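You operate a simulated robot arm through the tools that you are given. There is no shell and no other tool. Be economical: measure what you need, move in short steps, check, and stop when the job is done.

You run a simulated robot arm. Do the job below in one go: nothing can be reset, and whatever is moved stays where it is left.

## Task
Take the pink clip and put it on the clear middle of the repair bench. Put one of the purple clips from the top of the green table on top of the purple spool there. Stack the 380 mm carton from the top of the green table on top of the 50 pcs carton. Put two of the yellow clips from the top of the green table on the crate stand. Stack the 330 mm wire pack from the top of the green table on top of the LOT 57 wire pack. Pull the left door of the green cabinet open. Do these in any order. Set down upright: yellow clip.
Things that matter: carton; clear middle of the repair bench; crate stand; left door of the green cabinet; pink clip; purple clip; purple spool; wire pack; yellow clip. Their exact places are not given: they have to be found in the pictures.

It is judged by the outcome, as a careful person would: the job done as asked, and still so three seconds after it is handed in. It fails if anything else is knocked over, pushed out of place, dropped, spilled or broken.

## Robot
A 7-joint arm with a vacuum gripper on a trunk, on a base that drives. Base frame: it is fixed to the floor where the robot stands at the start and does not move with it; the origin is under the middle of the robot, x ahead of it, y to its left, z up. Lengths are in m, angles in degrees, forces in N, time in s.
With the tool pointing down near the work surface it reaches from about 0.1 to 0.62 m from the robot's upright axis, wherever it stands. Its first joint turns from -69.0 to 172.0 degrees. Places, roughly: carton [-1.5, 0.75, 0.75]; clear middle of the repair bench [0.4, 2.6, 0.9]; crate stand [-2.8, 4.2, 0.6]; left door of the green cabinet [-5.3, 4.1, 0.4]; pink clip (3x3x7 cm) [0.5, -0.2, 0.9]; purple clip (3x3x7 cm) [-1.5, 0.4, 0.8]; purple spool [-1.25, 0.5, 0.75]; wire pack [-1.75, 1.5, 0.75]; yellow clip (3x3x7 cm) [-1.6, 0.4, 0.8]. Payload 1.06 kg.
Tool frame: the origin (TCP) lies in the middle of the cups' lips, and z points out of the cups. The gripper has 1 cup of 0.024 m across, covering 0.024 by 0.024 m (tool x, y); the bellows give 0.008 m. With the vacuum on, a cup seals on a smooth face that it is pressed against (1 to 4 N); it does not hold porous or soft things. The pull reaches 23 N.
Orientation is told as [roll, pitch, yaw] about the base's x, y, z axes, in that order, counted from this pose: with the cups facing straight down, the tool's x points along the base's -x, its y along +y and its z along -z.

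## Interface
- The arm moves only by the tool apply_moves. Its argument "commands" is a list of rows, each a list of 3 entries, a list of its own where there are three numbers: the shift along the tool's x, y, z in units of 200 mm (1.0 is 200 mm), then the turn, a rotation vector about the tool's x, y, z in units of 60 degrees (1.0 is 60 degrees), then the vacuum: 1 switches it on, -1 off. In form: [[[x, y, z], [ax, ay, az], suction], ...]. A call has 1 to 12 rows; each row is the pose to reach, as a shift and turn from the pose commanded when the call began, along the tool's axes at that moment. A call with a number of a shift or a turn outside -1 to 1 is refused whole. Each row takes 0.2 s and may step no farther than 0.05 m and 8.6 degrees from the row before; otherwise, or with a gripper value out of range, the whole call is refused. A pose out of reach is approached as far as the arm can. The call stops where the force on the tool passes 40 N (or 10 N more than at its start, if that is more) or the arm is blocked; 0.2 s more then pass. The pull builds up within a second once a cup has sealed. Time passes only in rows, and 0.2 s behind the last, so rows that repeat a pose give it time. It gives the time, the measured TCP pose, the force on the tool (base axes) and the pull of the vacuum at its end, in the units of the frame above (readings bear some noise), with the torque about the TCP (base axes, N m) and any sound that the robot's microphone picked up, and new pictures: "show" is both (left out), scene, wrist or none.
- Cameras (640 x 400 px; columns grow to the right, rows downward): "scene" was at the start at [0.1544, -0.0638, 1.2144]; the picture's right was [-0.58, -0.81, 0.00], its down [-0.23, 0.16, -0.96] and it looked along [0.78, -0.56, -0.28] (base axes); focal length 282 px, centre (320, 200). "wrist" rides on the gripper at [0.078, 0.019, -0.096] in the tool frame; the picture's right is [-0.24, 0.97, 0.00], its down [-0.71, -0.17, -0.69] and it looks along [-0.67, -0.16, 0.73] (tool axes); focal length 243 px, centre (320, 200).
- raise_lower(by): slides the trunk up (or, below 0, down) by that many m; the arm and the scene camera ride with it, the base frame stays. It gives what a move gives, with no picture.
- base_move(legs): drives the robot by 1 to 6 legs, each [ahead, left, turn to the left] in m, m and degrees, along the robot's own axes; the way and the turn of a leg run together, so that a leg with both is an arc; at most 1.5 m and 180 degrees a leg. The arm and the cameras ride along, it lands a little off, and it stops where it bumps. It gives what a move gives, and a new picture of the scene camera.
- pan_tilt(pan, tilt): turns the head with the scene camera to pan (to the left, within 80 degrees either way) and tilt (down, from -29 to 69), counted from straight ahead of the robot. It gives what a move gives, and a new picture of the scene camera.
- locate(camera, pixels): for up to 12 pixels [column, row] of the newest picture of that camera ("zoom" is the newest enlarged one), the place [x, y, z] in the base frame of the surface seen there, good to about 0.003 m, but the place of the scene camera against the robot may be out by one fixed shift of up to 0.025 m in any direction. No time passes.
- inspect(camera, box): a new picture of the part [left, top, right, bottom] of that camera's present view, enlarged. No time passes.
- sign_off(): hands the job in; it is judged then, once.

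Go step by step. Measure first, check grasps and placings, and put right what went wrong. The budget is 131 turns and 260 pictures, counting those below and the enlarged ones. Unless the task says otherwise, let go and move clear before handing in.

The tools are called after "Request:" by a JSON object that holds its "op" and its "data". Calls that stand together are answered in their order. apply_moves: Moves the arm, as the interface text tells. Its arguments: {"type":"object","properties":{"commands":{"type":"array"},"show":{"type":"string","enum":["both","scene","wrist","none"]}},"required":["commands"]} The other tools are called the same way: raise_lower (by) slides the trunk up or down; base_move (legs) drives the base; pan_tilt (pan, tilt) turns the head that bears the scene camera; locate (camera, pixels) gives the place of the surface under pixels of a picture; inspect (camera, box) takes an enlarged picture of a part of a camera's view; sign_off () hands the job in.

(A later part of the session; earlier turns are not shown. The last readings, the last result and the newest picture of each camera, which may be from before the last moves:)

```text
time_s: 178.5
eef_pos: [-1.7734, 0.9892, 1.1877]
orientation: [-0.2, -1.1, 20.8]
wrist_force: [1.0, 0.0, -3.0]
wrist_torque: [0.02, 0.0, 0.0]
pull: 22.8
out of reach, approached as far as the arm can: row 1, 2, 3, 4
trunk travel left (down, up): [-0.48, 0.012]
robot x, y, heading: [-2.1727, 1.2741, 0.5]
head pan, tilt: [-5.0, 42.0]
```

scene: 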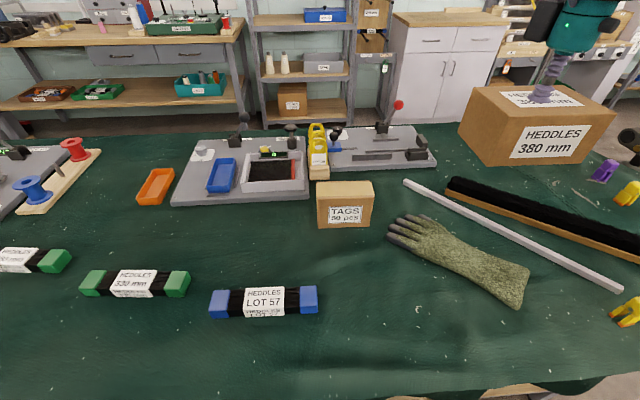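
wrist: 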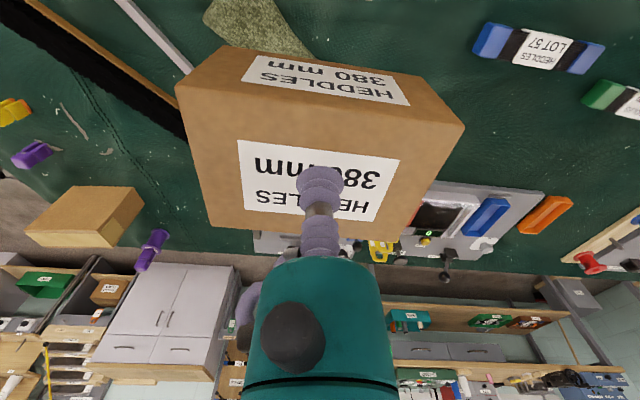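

Reach shrinks with height, so I come down to about 1.05 and then stretch out again.

Request:
{"op": "apply_moves", "data": {"commands": [[[0, 0, 0.2], [0, 0.018, 0], 1], [[0, 0, 0.4], [0, 0.018, 0], 1], [[0, 0, 0.6], [0, 0.018, 0], 1], [[0, 0, 0.72], [0, 0.018, 0], 1], [[-0.15, 0.0, 0.72], [0, 0.018, 0], 1], [[-0.3, 0.0, 0.72], [0, 0.018, 0], 1], [[-0.45, 0.0, 0.72], [0, 0.018, 0], 1], [[-0.45, 0.0, 0.72], [0, 0.018, 0], 1]]}}

```text
time_s: 180.3
eef_pos: [-1.7079, 1.042, 1.0435]
orientation: [-0.2, 1.1, 20.6]
wrist_force: [0.8, 0.7, -4.8]
wrist_torque: [-0.01, 0.02, 0.0]
pull: 22.9
out of reach, approached as far as the arm can: row 6, 7, 8
trunk travel left (down, up): [-0.48, 0.012]
robot x, y, heading: [-2.1777, 1.2788, 0.5]
head pan, tilt: [-5.0, 42.0]
```

scene: 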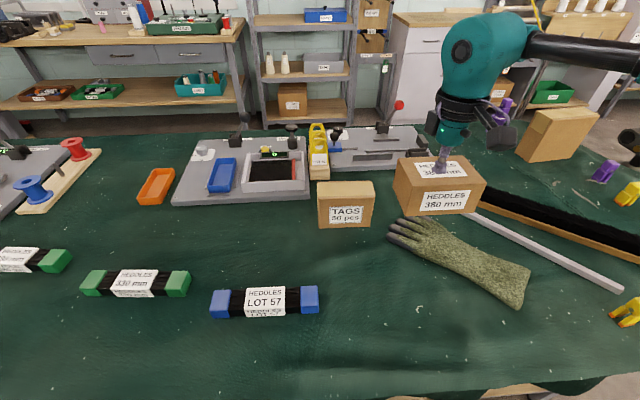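
wrist: 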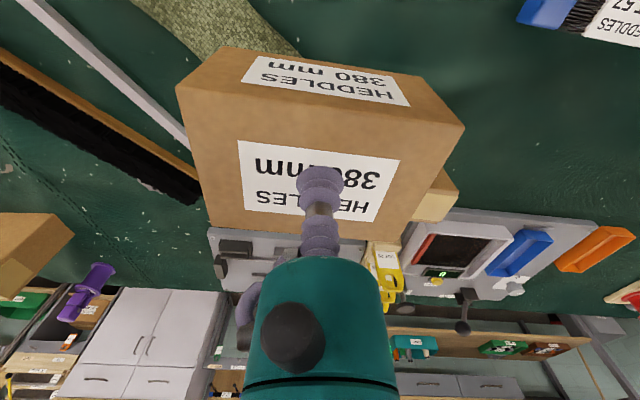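

The limit seems to come from the arm's configuration, not from plain distance. I test whether the carton can move north (base +y) from here; its underside at 0.985 clears everything nearby.

Request:
{"op": "apply_moves", "data": {"commands": [[[-0.05, 0.14, 0], [0, -0.018, 0], 1], [[-0.1, 0.28, 0], [0, -0.018, 0], 1], [[-0.15, 0.42, 0], [0, -0.018, 0], 1], [[-0.21, 0.56, 0], [0, -0.018, 0], 1]]}}

```text
time_s: 181.3
eef_pos: [-1.7117, 1.1567, 1.0443]
orientation: [0.1, -0.1, 20.8]
wrist_force: [-0.3, -0.3, -4.3]
wrist_torque: [-0.01, 0.06, 0.03]
pull: 23.0
out of reach, approached as far as the arm can: row 4
trunk travel left (down, up): [-0.48, 0.012]
robot x, y, heading: [-2.1726, 1.2757, 0.4]
head pan, tilt: [-5.0, 42.0]
```

scene: 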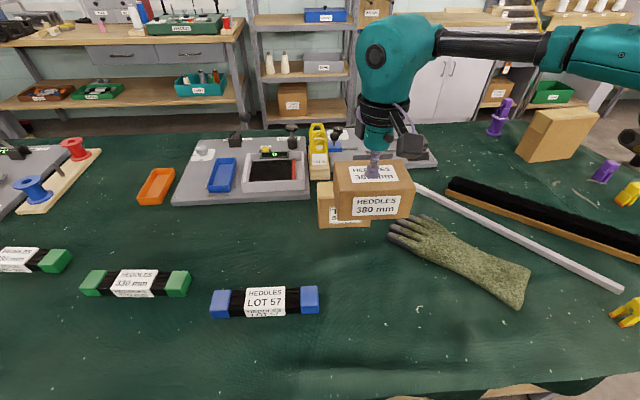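
wrist: 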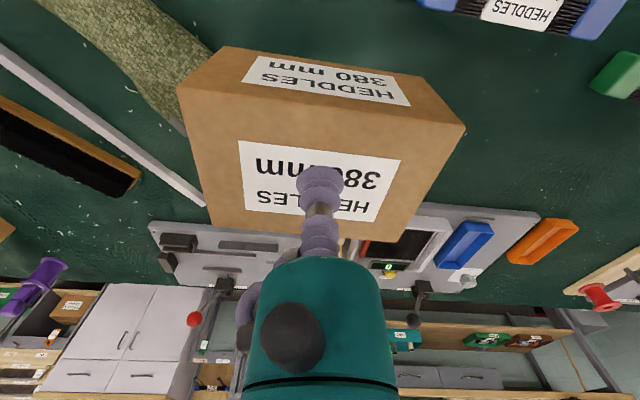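

The carton moved north fine, so the limit is mainly how far forward it goes at this height. Reach improves lower down, so I lower to z≈0.975 (underside ≈0.917, above the 0.90 top) and then push out east.

Request:
{"op": "apply_moves", "data": {"commands": [[[0, 0, 0.15], [0, 0, 0], 1], [[0, 0, 0.3], [0, 0, 0], 1], [[0, 0, 0.34], [0, 0, 0], 1], [[-0.14, -0.05, 0.34], [0, 0, 0], 1], [[-0.28, -0.1, 0.34], [0, 0, 0], 1], [[-0.4, -0.15, 0.34], [0, 0, 0], 1], [[-0.55, -0.2, 0.34], [0, 0, 0], 1], [[-0.55, -0.2, 0.34], [0, 0, 0], 1]]}}

```text
time_s: 183.1
eef_pos: [-1.6725, 1.1027, 0.9967]
orientation: [0.0, -0.1, 20.8]
wrist_force: [0.7, -0.2, -5.1]
wrist_torque: [0.01, 0.02, 0.01]
pull: 22.8
out of reach, approached as far as the arm can: row 1, 2, 3, 4, 5, 6, 7, 8
trunk travel left (down, up): [-0.48, 0.012]
robot x, y, heading: [-2.1761, 1.2759, 0.5]
head pan, tilt: [-5.0, 42.0]
```

scene: 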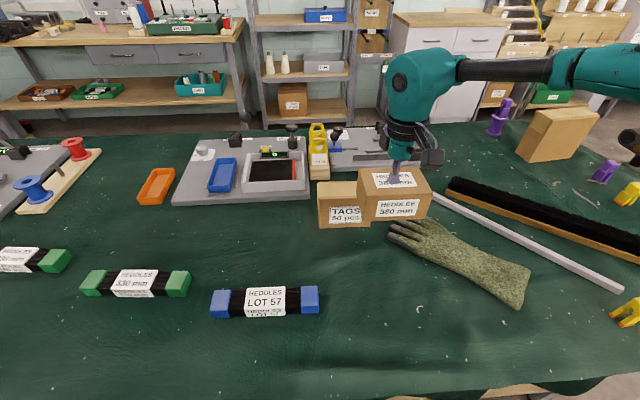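
wrist: 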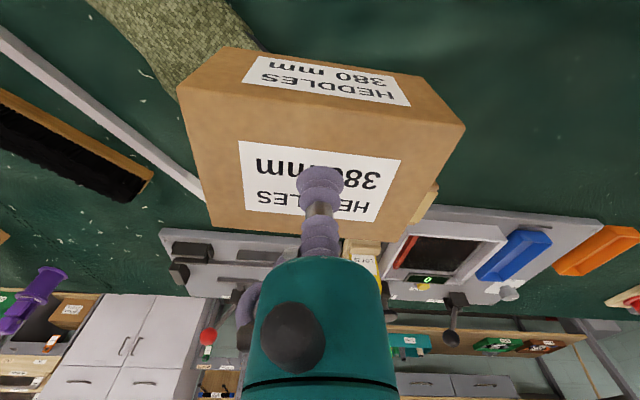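

Raising the trunk didn't help, and the arm clearly reaches better to the robot's right. I retract, lower the trunk again, and test the reach at a right-hand bearing.

Request:
{"op": "apply_moves", "data": {"commands": [[[0.1, -0.1, -0.1], [0, 0, 0], 1], [[0.25, -0.2, -0.2], [0, 0, 0], 1], [[0.4, -0.3, -0.3], [0, 0, 0.06], 1], [[0.5, -0.4, -0.45], [0, 0, 0.12], 1], [[0.5, -0.5, -0.6], [0, 0, 0.18], 1], [[0.5, -0.6, -0.65], [0, 0, 0.24], 1], [[0.5, -0.6, -0.65], [0, 0, 0.3], 1]], "show": "none"}}

Request:
{"op": "raise_lower", "data": {"by": -0.13}}

```text
time_s: 184.7
eef_pos: [-1.7205, 0.9542, 1.1273]
orientation: [0.0, 0.1, 2.7]
wrist_force: [-0.4, -0.9, -4.1]
wrist_torque: [0.05, 0.02, -0.03]
pull: 22.6
trunk travel left (down, up): [-0.48, 0.012]
robot x, y, heading: [-2.1775, 1.2761, 0.5]
head pan, tilt: [-5.0, 42.0]
```

```text
time_s: 186.3
eef_pos: [-1.7225, 0.9513, 0.9987]
orientation: [0.0, 0.1, 2.9]
wrist_force: [0.0, -0.3, -5.3]
wrist_torque: [0.02, 0.05, -0.01]
pull: 22.6
trunk travel left (down, up): [-0.35, 0.142]
robot x, y, heading: [-2.1761, 1.2757, 0.5]
head pan, tilt: [-5.0, 42.0]
```

Request:
{"op": "apply_moves", "data": {"commands": [[[-0.1, 0, 0], [0, 0, 0], 1], [[-0.2, 0, 0], [0, 0, 0], 1], [[-0.3, 0, 0], [0, 0, 0], 1], [[-0.4, 0, 0], [0, 0, 0], 1], [[-0.5, 0, 0], [0, 0, 0], 1], [[-0.5, 0, 0], [0, 0, 0], 1]]}}

```text
time_s: 187.7
eef_pos: [-1.6412, 0.9551, 0.9971]
orientation: [-0.1, 0.2, 2.8]
wrist_force: [-0.1, -0.4, -3.5]
wrist_torque: [0.0, 0.02, 0.0]
pull: 22.8
out of reach, approached as far as the arm can: row 5, 6
trunk travel left (down, up): [-0.35, 0.142]
robot x, y, heading: [-2.1709, 1.2745, 0.5]
head pan, tilt: [-5.0, 42.0]
```

scene: 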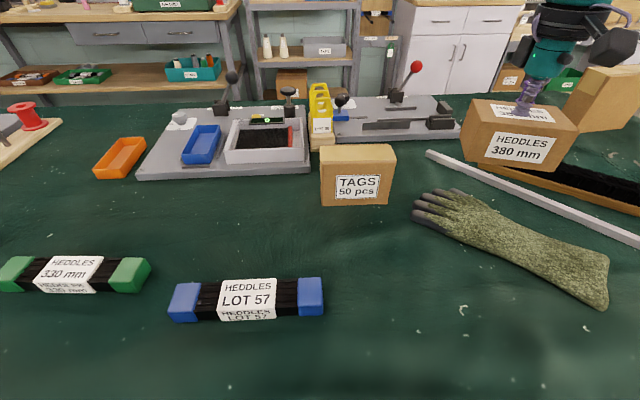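
wrist: 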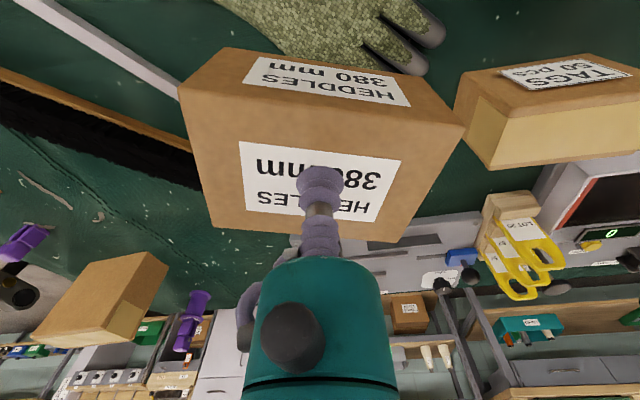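

With the tool yaw near the robot's heading, the arm reached 0.62 m, so yaw was the limit. Both cartons show in the wrist view, so I measure them both there.

Request:
{"op": "locate", "data": {"camera": "wrist", "pixels": [[186, 92], [455, 127], [397, 235], [217, 224], [482, 105], [635, 86], [497, 162], [630, 145], [560, 120]]}}

Request:
{"op": "inspect", "data": {"camera": "wrist", "box": [440, 40, 640, 180]}}

```text
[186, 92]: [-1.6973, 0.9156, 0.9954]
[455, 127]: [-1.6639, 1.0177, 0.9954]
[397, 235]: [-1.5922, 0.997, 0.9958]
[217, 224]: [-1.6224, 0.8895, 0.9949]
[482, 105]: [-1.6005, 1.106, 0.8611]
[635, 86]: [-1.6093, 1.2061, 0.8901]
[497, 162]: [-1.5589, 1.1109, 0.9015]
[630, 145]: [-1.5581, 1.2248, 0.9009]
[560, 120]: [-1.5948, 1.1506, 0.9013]
```

```text
2.86 times, centred on (540, 110) of wrist
```

zoom: 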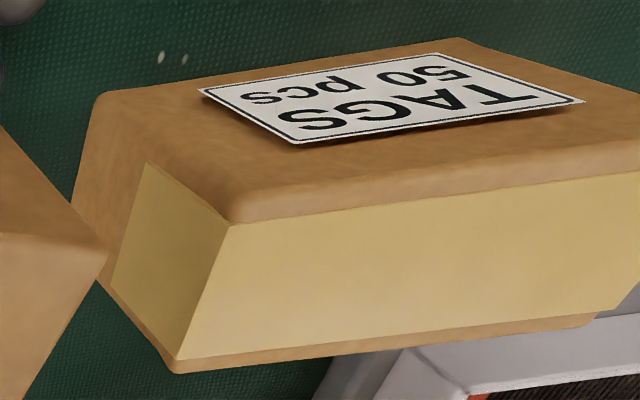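

Request:
{"op": "locate", "data": {"camera": "zoom", "pixels": [[240, 230], [600, 185], [190, 350], [590, 312], [215, 290], [620, 260]]}}

```text
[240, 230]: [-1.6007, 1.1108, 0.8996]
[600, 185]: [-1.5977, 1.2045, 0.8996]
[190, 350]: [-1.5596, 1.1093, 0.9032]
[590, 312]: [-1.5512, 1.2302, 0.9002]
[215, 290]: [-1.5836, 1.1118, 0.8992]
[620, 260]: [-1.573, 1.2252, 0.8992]
```

The 50 pcs carton is centred at (-1.580,1.169) with its long axis at about 87°. The held carton's axis is at tool yaw + 69°, so I want tool yaw ≈18°. I retract a bit and turn the base left 25° so that yaw is comfortable.

Request:
{"op": "apply_moves", "data": {"commands": [[[0.15, 0, -0.15], [0, 0, 0], 1], [[0.3, 0, -0.3], [0, 0, 0], 1], [[0.45, 0.05, -0.35], [0, 0, 0], 1]], "show": "none"}}

Request:
{"op": "base_move", "data": {"legs": [[-0.03, 0, 0], [0, 0, 25], [0.005, -0.119, 0]]}}

Request:
{"op": "pan_tilt", "data": {"pan": -30, "tilt": 42}}

```text
time_s: 188.5
eef_pos: [-1.7347, 0.9615, 1.068]
orientation: [0.1, 0.1, 2.7]
wrist_force: [0.1, -0.4, -4.5]
wrist_torque: [0.05, 0.02, -0.01]
pull: 22.7
trunk travel left (down, up): [-0.35, 0.142]
robot x, y, heading: [-2.1764, 1.2783, 0.8]
head pan, tilt: [-5.0, 42.0]
```

```text
time_s: 191.9
eef_pos: [-1.6164, 1.0702, 1.0673]
orientation: [0.0, 0.0, 27.7]
wrist_force: [-0.6, -0.3, -4.3]
wrist_torque: [0.02, -0.01, 0.0]
pull: 23.2
trunk travel left (down, up): [-0.35, 0.142]
robot x, y, heading: [-2.1472, 1.173, 25.3]
head pan, tilt: [-5.0, 42.0]
```

scene: 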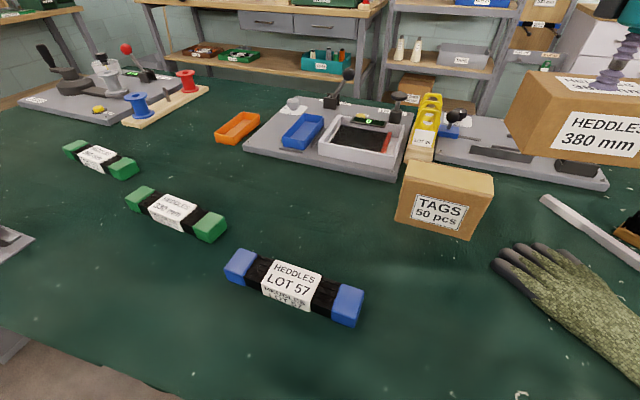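

```text
time_s: 192.8
eef_pos: [-1.6163, 1.07, 1.0674]
orientation: [0.0, 0.1, 27.7]
wrist_force: [0.6, 0.6, -4.7]
wrist_torque: [0.0, 0.03, 0.02]
pull: 23.4
trunk travel left (down, up): [-0.35, 0.142]
robot x, y, heading: [-2.1477, 1.1707, 25.6]
head pan, tilt: [-30.0, 42.0]
```

scene: 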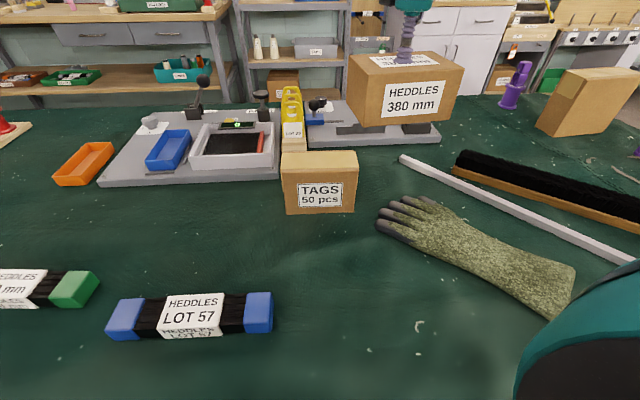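

Good position. I move over the 50 pcs carton at z≈1.03, turning to yaw 18°.

Request:
{"op": "apply_moves", "data": {"commands": [[[-0.1, 0.09, 0.05], [0, 0, 0.05], 1], [[-0.2, 0.18, 0.1], [0, 0, 0.1], 1], [[-0.3, 0.27, 0.15], [0, 0, 0.162], 1], [[-0.39, 0.355, 0.18], [0, 0, 0.162], 1], [[-0.39, 0.355, 0.18], [0, 0, 0.162], 1]]}}

```text
time_s: 194.0
eef_pos: [-1.5769, 1.1671, 1.0321]
orientation: [0.0, 0.1, 17.9]
wrist_force: [-0.5, -0.2, -3.7]
wrist_torque: [-0.01, 0.01, -0.02]
pull: 23.6
trunk travel left (down, up): [-0.35, 0.142]
robot x, y, heading: [-2.1453, 1.1682, 25.2]
head pan, tilt: [-30.0, 42.0]
```

scene: 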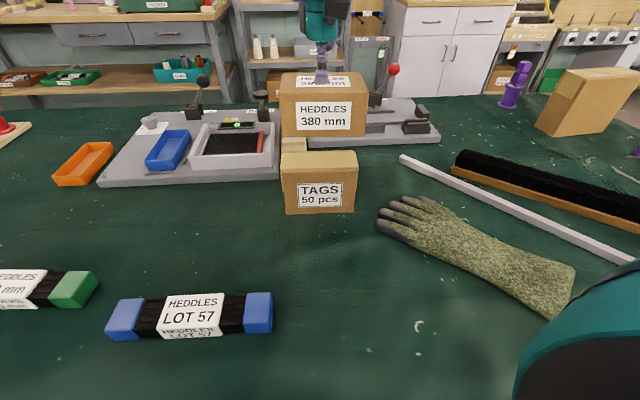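
wrist: 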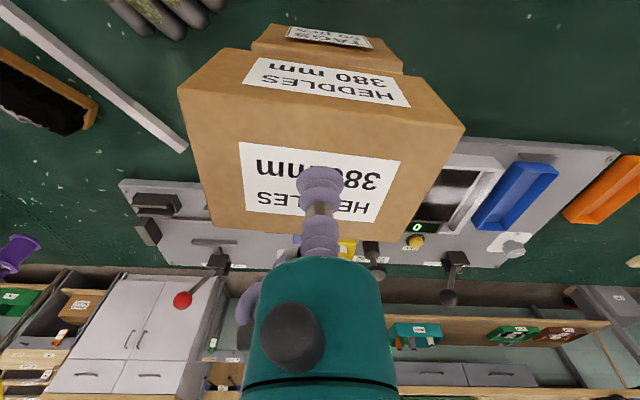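

Over the target and aligned. I lower to just above contact, expected near TCP z 0.959.

Request:
{"op": "apply_moves", "data": {"commands": [[[0.012, 0, 0.12], [0, 0, 0], 1], [[0.012, 0.01, 0.24], [0, 0, 0], 1], [[0.012, 0.01, 0.31], [0, 0, 0], 1], [[0.012, 0.01, 0.33], [0, 0, 0], 1], [[0.012, 0.01, 0.34], [0, 0, 0], 1]]}}

```text
time_s: 195.2
eef_pos: [-1.5829, 1.1707, 0.966]
orientation: [0.1, -0.1, 17.9]
wrist_force: [-2.0, -1.8, 8.5]
wrist_torque: [-0.05, -0.16, -0.03]
pull: 23.2
trunk travel left (down, up): [-0.35, 0.142]
robot x, y, heading: [-2.1462, 1.171, 25.2]
head pan, tilt: [-30.0, 42.0]
```

scene: 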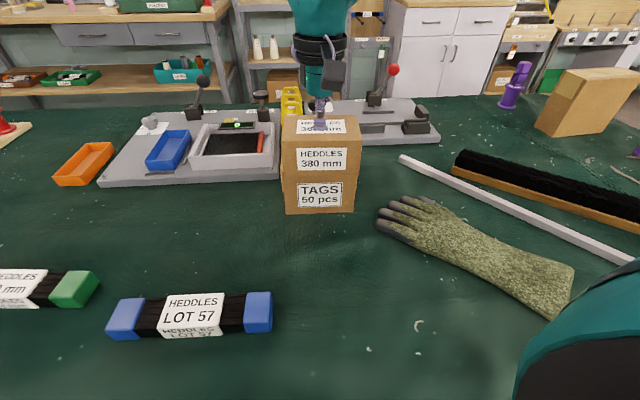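
wrist: 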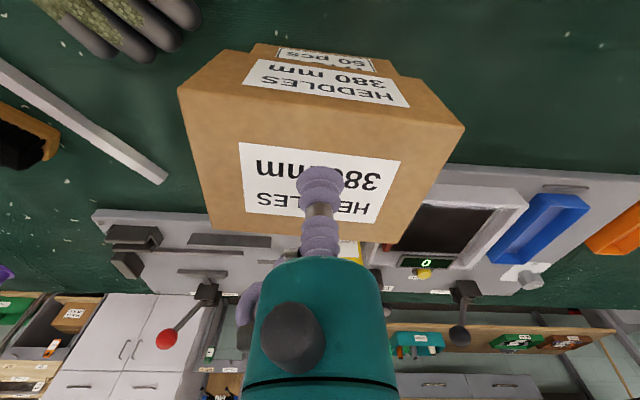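

It is in contact at 8.5 N. I zoom in to check how the stack lines up before letting go.

Request:
{"op": "inspect", "data": {"camera": "scene", "box": [270, 90, 380, 220]}}

Request:
{"op": "locate", "data": {"camera": "scene", "pixels": [[288, 150], [352, 150], [291, 205], [350, 205], [320, 168], [320, 185]]}}

```text
3.08 times, centred on (325, 155) of scene
```

zoom: 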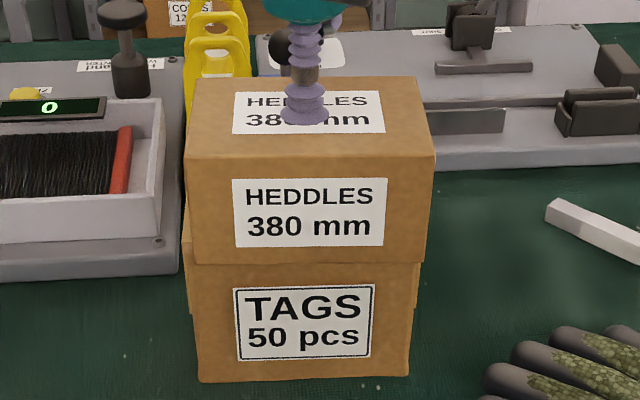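

```text
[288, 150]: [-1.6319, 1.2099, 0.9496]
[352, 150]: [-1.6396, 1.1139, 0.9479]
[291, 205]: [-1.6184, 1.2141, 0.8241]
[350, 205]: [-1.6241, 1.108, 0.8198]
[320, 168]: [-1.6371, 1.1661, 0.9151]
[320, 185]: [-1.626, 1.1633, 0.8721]
```

The stack is well aligned. I release and rise.

Request:
{"op": "apply_moves", "data": {"commands": [[[0, 0, -0.005], [0, 0, 0], 1], [[0, 0, -0.005], [0, 0, 0], -1], [[0, 0, -0.005], [0, 0, 0], -1], [[0, 0, -0.005], [0, 0, 0], -1], [[0, 0, -0.005], [0, 0, 0], -1], [[0, 0, -0.03], [0, 0, 0], -1], [[0, 0, -0.1], [0, 0, 0], -1], [[0, 0, -0.3], [0, 0, 0], -1], [[0.2, 0, -0.4], [0, 0, 0], -1], [[0.4, 0, -0.4], [0, 0, 0], -1], [[0.6, 0, -0.4], [0, 0, 0], -1], [[0.8, 0, -0.4], [0, 0, 0], -1]]}}

```text
time_s: 197.8
eef_pos: [-1.7385, 1.1202, 1.0435]
orientation: [-0.1, 0.0, 18.0]
wrist_force: [0.6, 1.2, 0.8]
wrist_torque: [0.0, 0.02, 0.03]
pull: 0.0
trunk travel left (down, up): [-0.35, 0.142]
robot x, y, heading: [-2.1486, 1.1745, 25.3]
head pan, tilt: [-30.0, 42.0]
```

scene: 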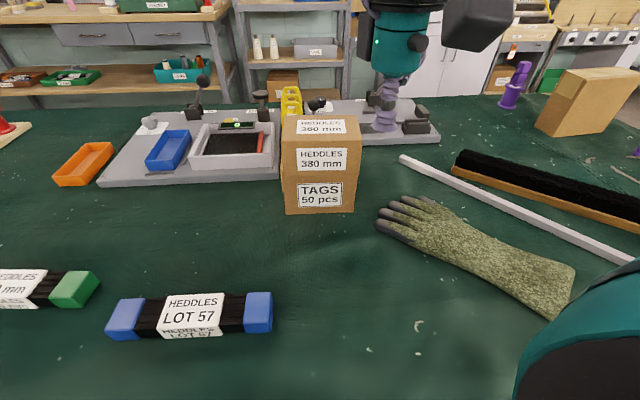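
wrist: 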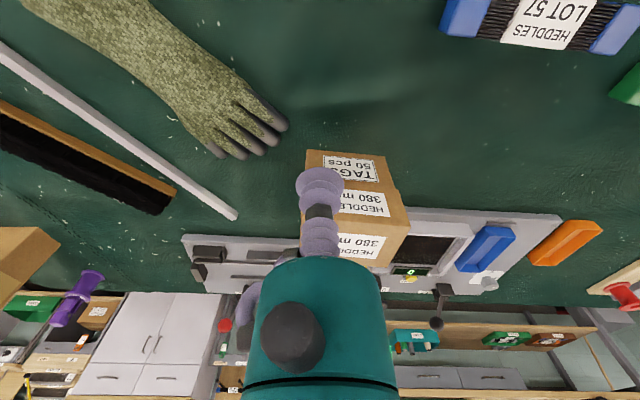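

The cartons are stacked. Now the wire packs: I go north along the table edge so both packs are in reach.

Request:
{"op": "base_move", "data": {"legs": [[-0.05, 0, -10], [0, 0.44, 0], [0.13, 0, 0]]}}

Request:
{"op": "pan_tilt", "data": {"pan": -30, "tilt": 50}}

```text
time_s: 203.8
eef_pos: [-1.7922, 1.4935, 1.0433]
orientation: [0.0, 0.1, 8.0]
wrist_force: [-0.3, 0.2, 0.1]
wrist_torque: [-0.01, 0.0, -0.01]
pull: 0.1
trunk travel left (down, up): [-0.35, 0.142]
robot x, y, heading: [-2.1877, 1.6096, 15.5]
head pan, tilt: [-30.0, 42.0]
```

scene: 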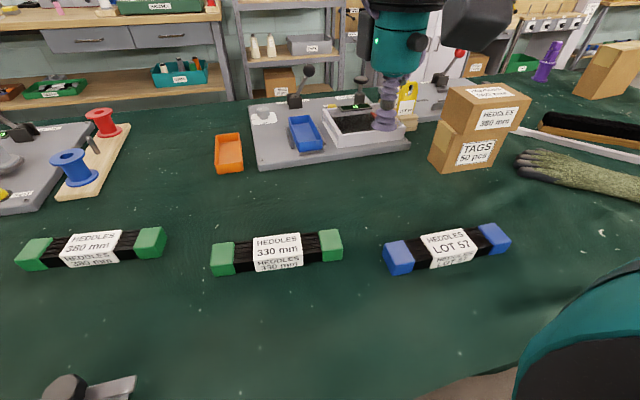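

```text
time_s: 204.5
eef_pos: [-1.7931, 1.4929, 1.0431]
orientation: [0.1, -0.1, 8.0]
wrist_force: [0.8, -0.4, 0.2]
wrist_torque: [0.0, 0.0, 0.0]
pull: 0.1
trunk travel left (down, up): [-0.35, 0.142]
robot x, y, heading: [-2.1881, 1.6168, 15.5]
head pan, tilt: [-30.0, 50.0]
```

scene: 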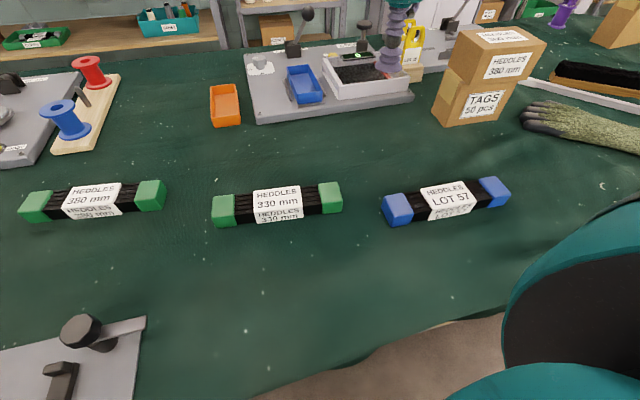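

I pull the tool back a little to see both packs in the wrist view.

Request:
{"op": "apply_moves", "data": {"commands": [[[0.15, 0, 0], [0, 0, 0], -1], [[0.25, 0, 0], [0, 0, 0], -1]], "show": "wrist"}}

```text
time_s: 205.1
eef_pos: [-1.8426, 1.4869, 1.0435]
orientation: [0.0, 0.0, 8.0]
wrist_force: [0.3, 0.2, 0.5]
wrist_torque: [0.03, 0.04, 0.0]
pull: 0.0
trunk travel left (down, up): [-0.35, 0.142]
robot x, y, heading: [-2.1895, 1.616, 15.5]
head pan, tilt: [-30.0, 50.0]
```

wrist: 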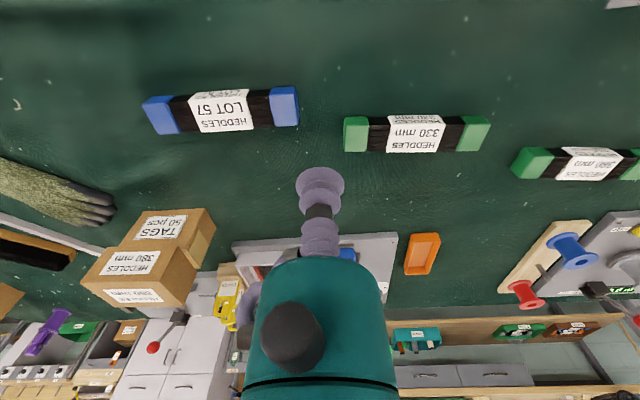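

Both packs are visible. I zoom in on them to find their top faces.

Request:
{"op": "inspect", "data": {"camera": "wrist", "box": [335, 90, 495, 180]}}

Request:
{"op": "locate", "data": {"camera": "zoom", "pixels": [[325, 165], [110, 160], [520, 170], [325, 130], [325, 205], [100, 110], [70, 200], [240, 165], [420, 165]]}}

Request:
{"op": "inspect", "data": {"camera": "wrist", "box": [135, 70, 305, 160]}}

```text
4.00 times, centred on (415, 135) of wrist
```

zoom: 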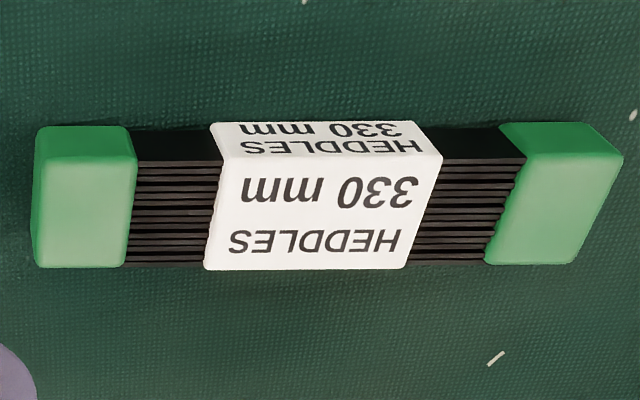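

```text
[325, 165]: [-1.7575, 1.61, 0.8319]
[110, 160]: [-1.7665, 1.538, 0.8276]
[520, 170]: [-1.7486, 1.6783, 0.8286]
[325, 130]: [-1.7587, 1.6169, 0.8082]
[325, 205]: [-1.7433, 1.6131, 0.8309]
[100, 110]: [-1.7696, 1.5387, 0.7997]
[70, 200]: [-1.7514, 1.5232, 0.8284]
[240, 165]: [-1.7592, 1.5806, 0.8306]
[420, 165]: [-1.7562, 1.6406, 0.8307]
```

```text
3.76 times, centred on (220, 115) of wrist
```

zoom: 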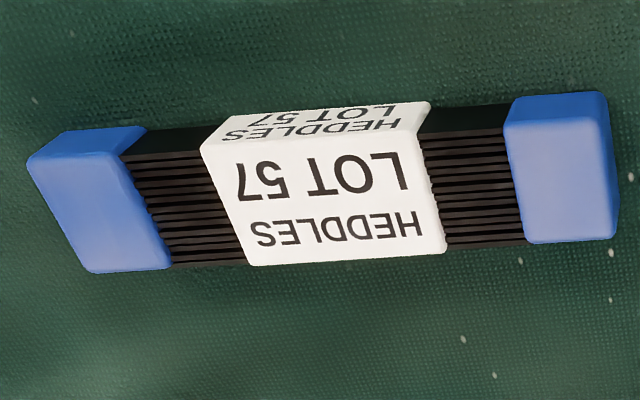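

Request:
{"op": "locate", "data": {"camera": "zoom", "pixels": [[327, 205], [95, 215], [565, 185], [327, 160], [330, 250], [45, 175], [600, 170], [90, 265], [590, 235]]}}

Request:
{"op": "locate", "data": {"camera": "wrist", "pixels": [[415, 138], [415, 150], [346, 138], [487, 138], [414, 127], [348, 150], [478, 150]]}}

```text
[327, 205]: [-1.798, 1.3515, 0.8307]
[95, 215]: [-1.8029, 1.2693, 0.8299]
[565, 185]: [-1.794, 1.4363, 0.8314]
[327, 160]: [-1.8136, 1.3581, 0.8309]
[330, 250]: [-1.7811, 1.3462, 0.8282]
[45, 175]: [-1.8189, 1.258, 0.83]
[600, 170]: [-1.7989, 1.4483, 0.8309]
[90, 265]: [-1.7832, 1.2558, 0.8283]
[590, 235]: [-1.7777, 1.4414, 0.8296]
```

```text
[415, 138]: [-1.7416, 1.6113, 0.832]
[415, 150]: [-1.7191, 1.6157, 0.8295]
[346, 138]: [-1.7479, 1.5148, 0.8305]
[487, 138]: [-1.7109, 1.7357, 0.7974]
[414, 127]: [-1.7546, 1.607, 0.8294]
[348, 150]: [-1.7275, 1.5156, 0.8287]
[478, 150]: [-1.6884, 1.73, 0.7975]
```

The 330 mm pack's top centre is (-1.741,1.611,0.831) and LOT 57's is (-1.797,1.352,0.830), with axes both at about 86°. A pure shift will do. I move over the 330 mm label.

Request:
{"op": "apply_moves", "data": {"commands": [[[-0.15, 0.136, 0.05], [0, 0, 0], -1], [[-0.3, 0.272, 0.15], [0, 0, 0], -1], [[-0.45, 0.408, 0.25], [0, 0, 0], -1], [[-0.589, 0.544, 0.35], [0, 0, 0], -1], [[-0.589, 0.544, 0.55], [0, 0, 0], -1], [[-0.589, 0.544, 0.75], [0, 0, 0], -1], [[-0.589, 0.544, 0.9], [0, 0, 0], -1], [[-0.589, 0.544, 0.9], [0, 0, 0], -1]], "show": "wrist"}}

```text
time_s: 206.9
eef_pos: [-1.7396, 1.6124, 0.8625]
orientation: [0.0, 0.0, 7.9]
wrist_force: [0.0, -1.4, -0.8]
wrist_torque: [0.01, 0.01, 0.0]
pull: 0.1
trunk travel left (down, up): [-0.35, 0.142]
robot x, y, heading: [-2.1911, 1.6133, 15.4]
head pan, tilt: [-30.0, 50.0]
```

wrist: 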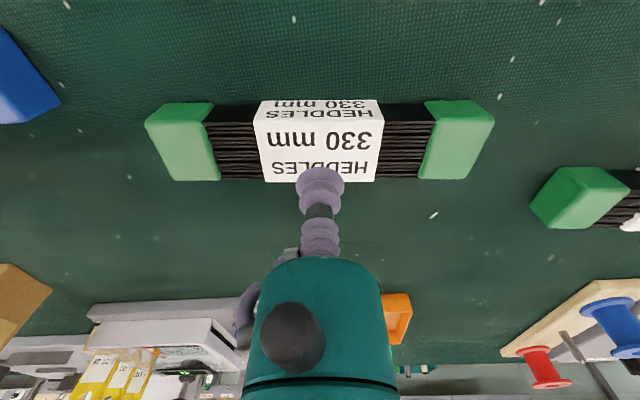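

Centred over the label. I press with the vacuum on.

Request:
{"op": "apply_moves", "data": {"commands": [[[0, 0, 0.1], [0, 0, 0], 1], [[0, 0, 0.14], [0, 0, 0], 1], [[0, 0, 0.16], [0, 0, 0], 1], [[0, 0, 0.172], [0, 0, 0], 1], [[0, 0, 0.172], [0, 0, 0], 1], [[0, 0, 0.172], [0, 0, 0], 1], [[0, 0, 0.172], [0, 0, 0], 1], [[0, 0, 0.172], [0, 0, 0], 1]], "show": "wrist"}}

```text
time_s: 208.7
eef_pos: [-1.7407, 1.6112, 0.8295]
orientation: [-0.1, -0.2, 8.1]
wrist_force: [0.1, 1.1, 5.4]
wrist_torque: [-0.01, 0.0, -0.08]
pull: 22.6
trunk travel left (down, up): [-0.35, 0.142]
robot x, y, heading: [-2.1856, 1.6119, 15.3]
head pan, tilt: [-30.0, 50.0]
```

wrist: 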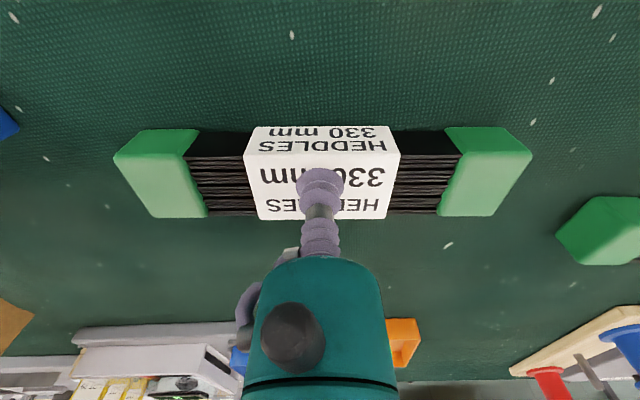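

Sealed. I lift and move south toward LOT 57, in two calls.

Request:
{"op": "apply_moves", "data": {"commands": [[[0, 0, -0.1], [0, 0, 0], 1], [[0, 0, -0.3], [0, 0, 0], 1], [[0, 0, -0.5], [0, 0, 0], 1], [[0.07, -0.2, -0.5], [0, 0, 0], 1], [[0.147, -0.4, -0.5], [0, 0, 0], 1], [[0.22, -0.6, -0.5], [0, 0, 0], 1], [[0.294, -0.8, -0.5], [0, 0, 0], 1]], "show": "none"}}

Request:
{"op": "apply_moves", "data": {"commands": [[[0.08, -0.22, 0], [0, 0, 0], 1], [[0.163, -0.443, 0], [0, 0, 0], 1], [[0.163, -0.443, 0], [0, 0, 0], 1]]}}

```text
time_s: 210.3
eef_pos: [-1.7788, 1.4421, 0.9309]
orientation: [0.0, 0.1, 8.1]
wrist_force: [0.2, 0.4, -5.1]
wrist_torque: [0.03, -0.03, -0.02]
pull: 23.2
trunk travel left (down, up): [-0.35, 0.142]
robot x, y, heading: [-2.1909, 1.6093, 15.4]
head pan, tilt: [-30.0, 50.0]
```

```text
time_s: 211.1
eef_pos: [-1.7958, 1.3493, 0.9312]
orientation: [-0.1, -0.1, 8.0]
wrist_force: [-0.1, -0.7, -4.2]
wrist_torque: [0.03, 0.05, -0.02]
pull: 23.0
trunk travel left (down, up): [-0.35, 0.142]
robot x, y, heading: [-2.1899, 1.6153, 15.4]
head pan, tilt: [-30.0, 50.0]
```

scene: 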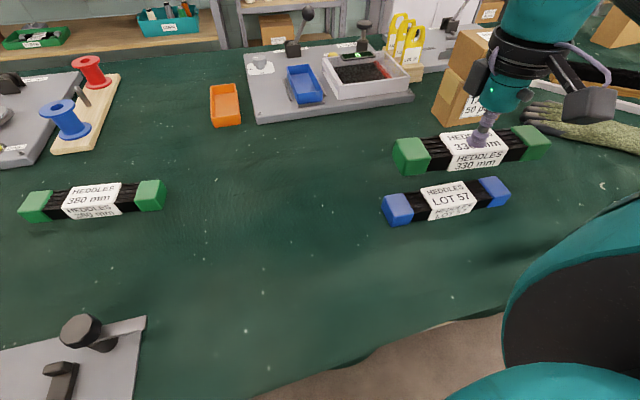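
wrist: 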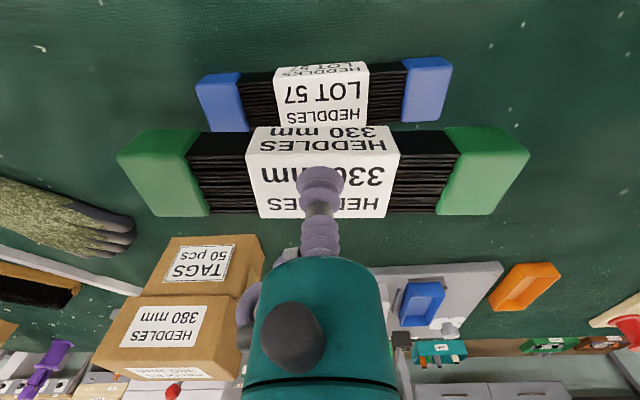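

The packs line up, with about 2.5° of twist to remove. I lower to just above contact (≈0.861) with that small turn.

Request:
{"op": "apply_moves", "data": {"commands": [[[0, 0.01, 0.1], [0, 0, -0.04], 1], [[0.005, 0.012, 0.2], [0, 0, -0.04], 1], [[0.005, 0.012, 0.28], [0, 0, -0.04], 1], [[0.005, 0.012, 0.32], [0, 0, -0.04], 1], [[0.005, 0.012, 0.32], [0, 0, -0.04], 1]]}}

```text
time_s: 212.3
eef_pos: [-1.8, 1.3539, 0.8653]
orientation: [0.0, 0.1, 10.4]
wrist_force: [0.2, -0.5, -3.0]
wrist_torque: [0.01, 0.02, 0.0]
pull: 23.3
trunk travel left (down, up): [-0.35, 0.142]
robot x, y, heading: [-2.1881, 1.6142, 15.2]
head pan, tilt: [-30.0, 50.0]
```

scene: 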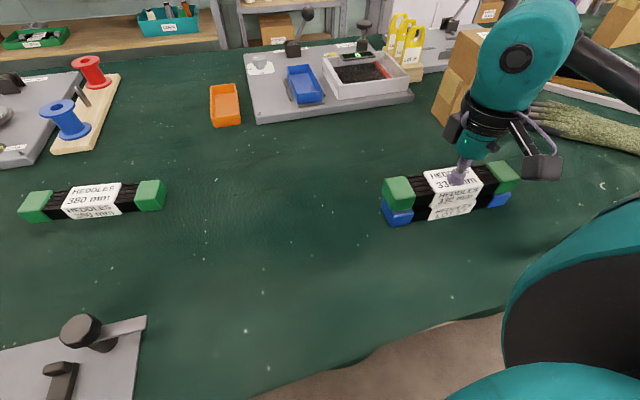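
wrist: 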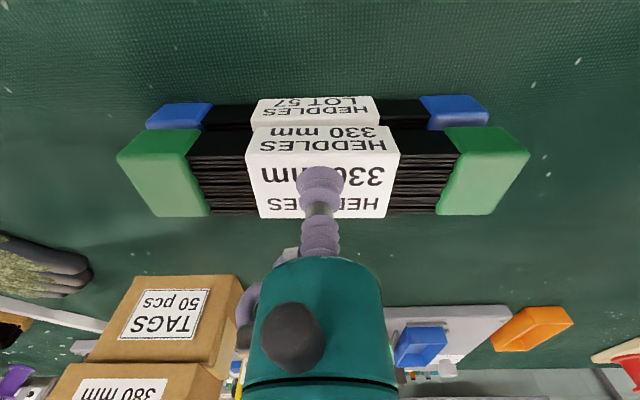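

Request:
{"op": "apply_moves", "data": {"commands": [[[-0.012, -0.008, 0.01], [0, 0, 0], 1], [[-0.012, -0.008, 0.022], [0, 0, 0], 1], [[-0.012, -0.008, 0.03], [0, 0, 0], 1], [[-0.012, -0.008, 0.03], [0, 0, 0], 1]], "show": "wrist"}}

Request:
{"op": "inspect", "data": {"camera": "scene", "box": [370, 140, 540, 240]}}

```text
time_s: 213.3
eef_pos: [-1.7972, 1.3529, 0.861]
orientation: [-0.1, -0.2, 10.4]
wrist_force: [0.3, -2.4, 10.6]
wrist_torque: [0.02, 0.0, 0.04]
pull: 22.8
trunk travel left (down, up): [-0.35, 0.142]
robot x, y, heading: [-2.1929, 1.6174, 15.3]
head pan, tilt: [-30.0, 50.0]
```

wrist: 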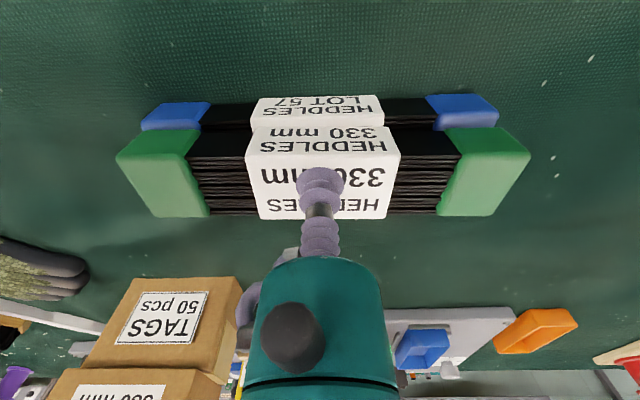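

```text
3.76 times, centred on (455, 190) of scene
```

zoom: 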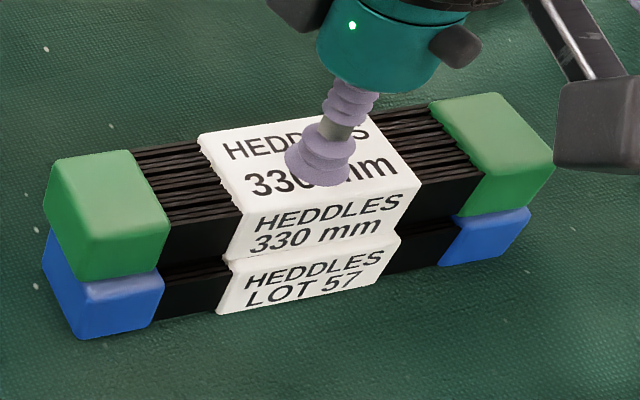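

It is stacked squarely enough, touching at 10.6 N. I release and rise.

Request:
{"op": "apply_moves", "data": {"commands": [[[0, 0, -0.005], [0, 0, 0], 1], [[0, 0, -0.005], [0, 0, 0], -1], [[0, 0, -0.005], [0, 0, 0], -1], [[0, 0, -0.005], [0, 0, 0], -1], [[0, 0, -0.005], [0, 0, 0], -1], [[0, 0, -0.03], [0, 0, 0], -1], [[0, 0, -0.1], [0, 0, 0], -1], [[0, 0, -0.3], [0, 0, 0], -1], [[0, 0, -0.5], [0, 0, 0], -1], [[0, 0, -0.7], [0, 0, 0], -1], [[0, 0, -0.85], [0, 0, 0], -1]], "show": "wrist"}}

```text
time_s: 215.7
eef_pos: [-1.7965, 1.354, 1.0279]
orientation: [0.1, 0.0, 10.4]
wrist_force: [-0.2, 0.5, 0.1]
wrist_torque: [-0.02, -0.04, 0.02]
pull: 0.1
trunk travel left (down, up): [-0.35, 0.142]
robot x, y, heading: [-2.1883, 1.6114, 15.5]
head pan, tilt: [-30.0, 50.0]
```

wrist: 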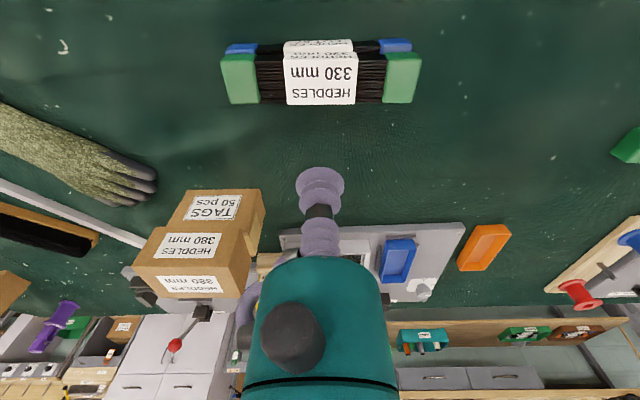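

The wire packs are stacked. Next come the yellow clips on the southwest part of the table.

Request:
{"op": "base_move", "data": {"legs": [[-0.12, 0, -15.4], [0, -0.85, 0], [0, 0, 20]]}}

Request:
{"op": "pan_tilt", "data": {"pan": -30, "tilt": 40}}

```text
time_s: 225.6
eef_pos: [-1.9035, 0.5142, 1.0284]
orientation: [0.0, 0.0, 14.5]
wrist_force: [0.3, 0.1, 0.5]
wrist_torque: [0.03, 0.05, 0.0]
pull: 0.3
trunk travel left (down, up): [-0.35, 0.142]
robot x, y, heading: [-2.3182, 0.7472, 19.2]
head pan, tilt: [-30.0, 50.0]
```

scene: 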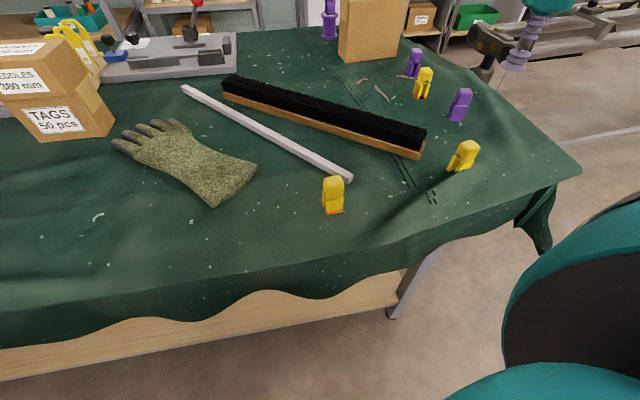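

```text
time_s: 226.3
eef_pos: [-1.9045, 0.5156, 1.0286]
orientation: [0.0, 0.2, 14.5]
wrist_force: [-0.2, 0.9, 0.4]
wrist_torque: [-0.01, -0.03, -0.02]
pull: 0.0
trunk travel left (down, up): [-0.35, 0.142]
robot x, y, heading: [-2.3152, 0.7447, 19.3]
head pan, tilt: [-30.0, 40.0]
```

scene: 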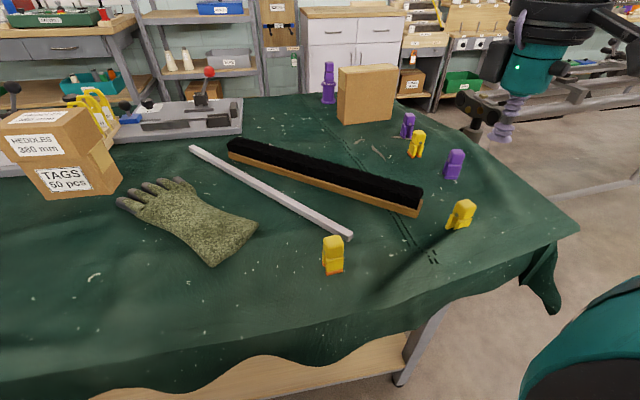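

Yellow clips show at (333,255) and (461,214). I zoom in on both.

Request:
{"op": "inspect", "data": {"camera": "scene", "box": [300, 180, 500, 290]}}

Request:
{"op": "locate", "data": {"camera": "scene", "pixels": [[333, 242], [463, 206], [417, 136], [400, 320], [540, 255]]}}

Request:
{"op": "inspect", "data": {"camera": "wrist", "box": [0, 0, 640, 400]}}

```text
3.20 times, centred on (400, 235) of scene
```

zoom: 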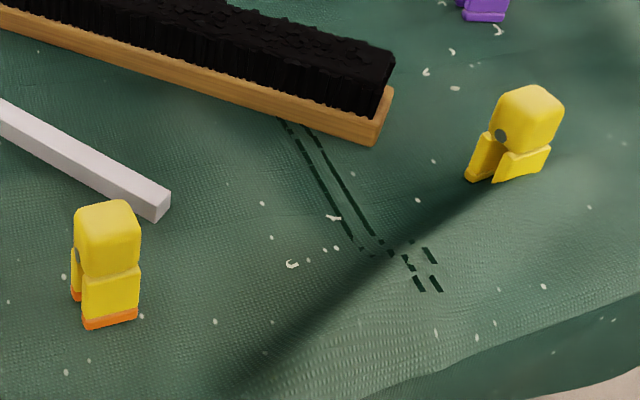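

```text
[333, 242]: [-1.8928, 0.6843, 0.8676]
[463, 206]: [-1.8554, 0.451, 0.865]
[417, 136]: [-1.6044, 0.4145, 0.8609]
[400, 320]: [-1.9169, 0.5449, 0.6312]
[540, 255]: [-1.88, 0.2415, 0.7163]
```

```text
1.00 times, centred on (320, 200) of wrist (not enlarged: the box is as wide or as high as the picture)
```

zoom: 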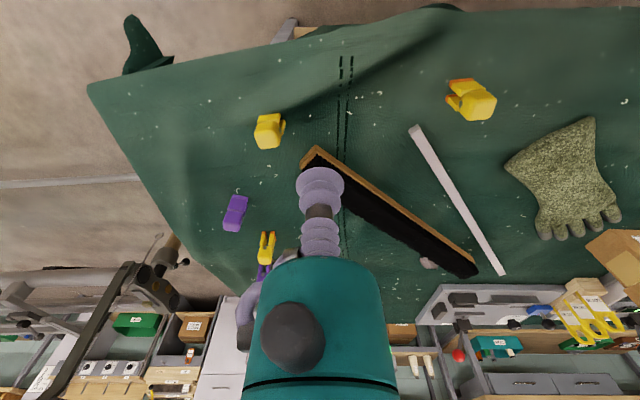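

Request:
{"op": "inspect", "data": {"camera": "wrist", "box": [430, 65, 510, 135]}}

Request:
{"op": "locate", "data": {"camera": "zoom", "pixels": [[370, 235], [320, 210], [430, 250], [345, 280], [400, 185], [410, 280], [250, 150]]}}

Request:
{"op": "inspect", "data": {"camera": "wrist", "box": [230, 95, 310, 165]}}

Request:
{"op": "locate", "data": {"camera": "zoom", "pixels": [[300, 250], [240, 250], [360, 250], [300, 210], [300, 290]]}}

```text
5.71 times, centred on (470, 100) of wrist
```

zoom: 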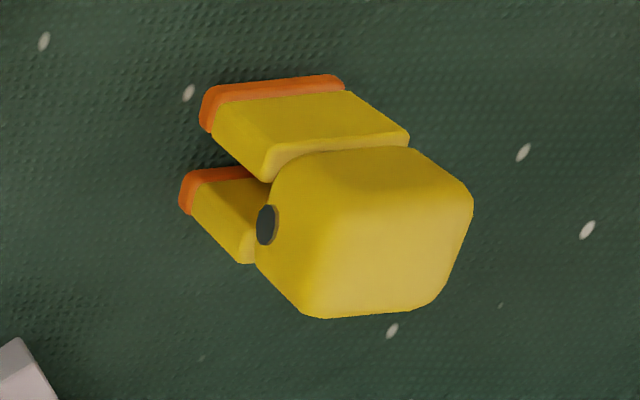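

```text
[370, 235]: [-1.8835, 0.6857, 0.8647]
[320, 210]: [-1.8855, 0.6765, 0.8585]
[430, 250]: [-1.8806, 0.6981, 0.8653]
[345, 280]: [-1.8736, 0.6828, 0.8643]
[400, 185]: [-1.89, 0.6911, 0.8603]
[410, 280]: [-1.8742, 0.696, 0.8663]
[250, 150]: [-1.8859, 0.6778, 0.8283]
```

```text
5.71 times, centred on (270, 130) of wrist
```

zoom: 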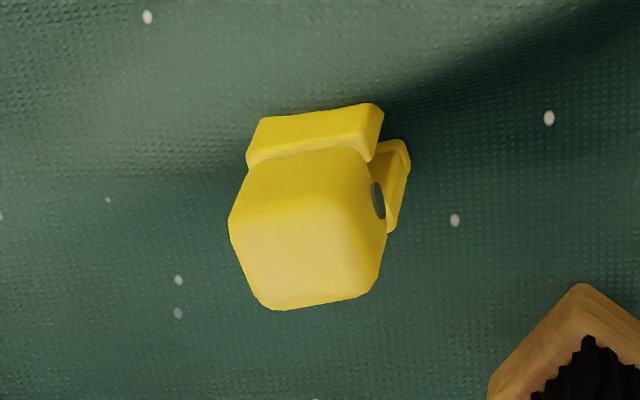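

```text
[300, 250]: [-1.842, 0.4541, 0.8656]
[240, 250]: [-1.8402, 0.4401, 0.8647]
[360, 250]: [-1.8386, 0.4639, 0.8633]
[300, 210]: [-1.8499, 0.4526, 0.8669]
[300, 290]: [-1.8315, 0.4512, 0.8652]
```

Clip B looks different: short legs and no orange feet. I take a closer look before choosing.

Request:
{"op": "inspect", "data": {"camera": "scene", "box": [430, 185, 490, 240]}}

Request:
{"op": "inspect", "data": {"camera": "scene", "box": [390, 105, 470, 190]}}

Request:
{"op": "locate", "data": {"camera": "wrist", "pixels": [[250, 125], [290, 120], [270, 108], [300, 130], [345, 60], [440, 110]]}}

```text
7.27 times, centred on (460, 212) of scene
```

zoom: 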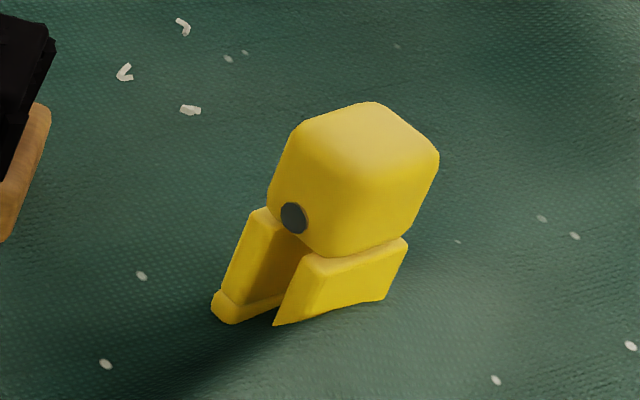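

```text
4.71 times, centred on (430, 148) of scene
```

zoom: 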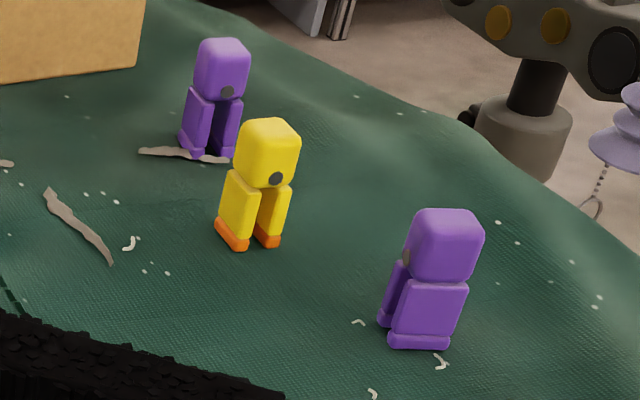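

```text
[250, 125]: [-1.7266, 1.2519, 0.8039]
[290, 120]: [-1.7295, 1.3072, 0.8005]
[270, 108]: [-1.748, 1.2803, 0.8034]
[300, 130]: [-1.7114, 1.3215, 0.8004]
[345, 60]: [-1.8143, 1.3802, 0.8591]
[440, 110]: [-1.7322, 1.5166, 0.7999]
```

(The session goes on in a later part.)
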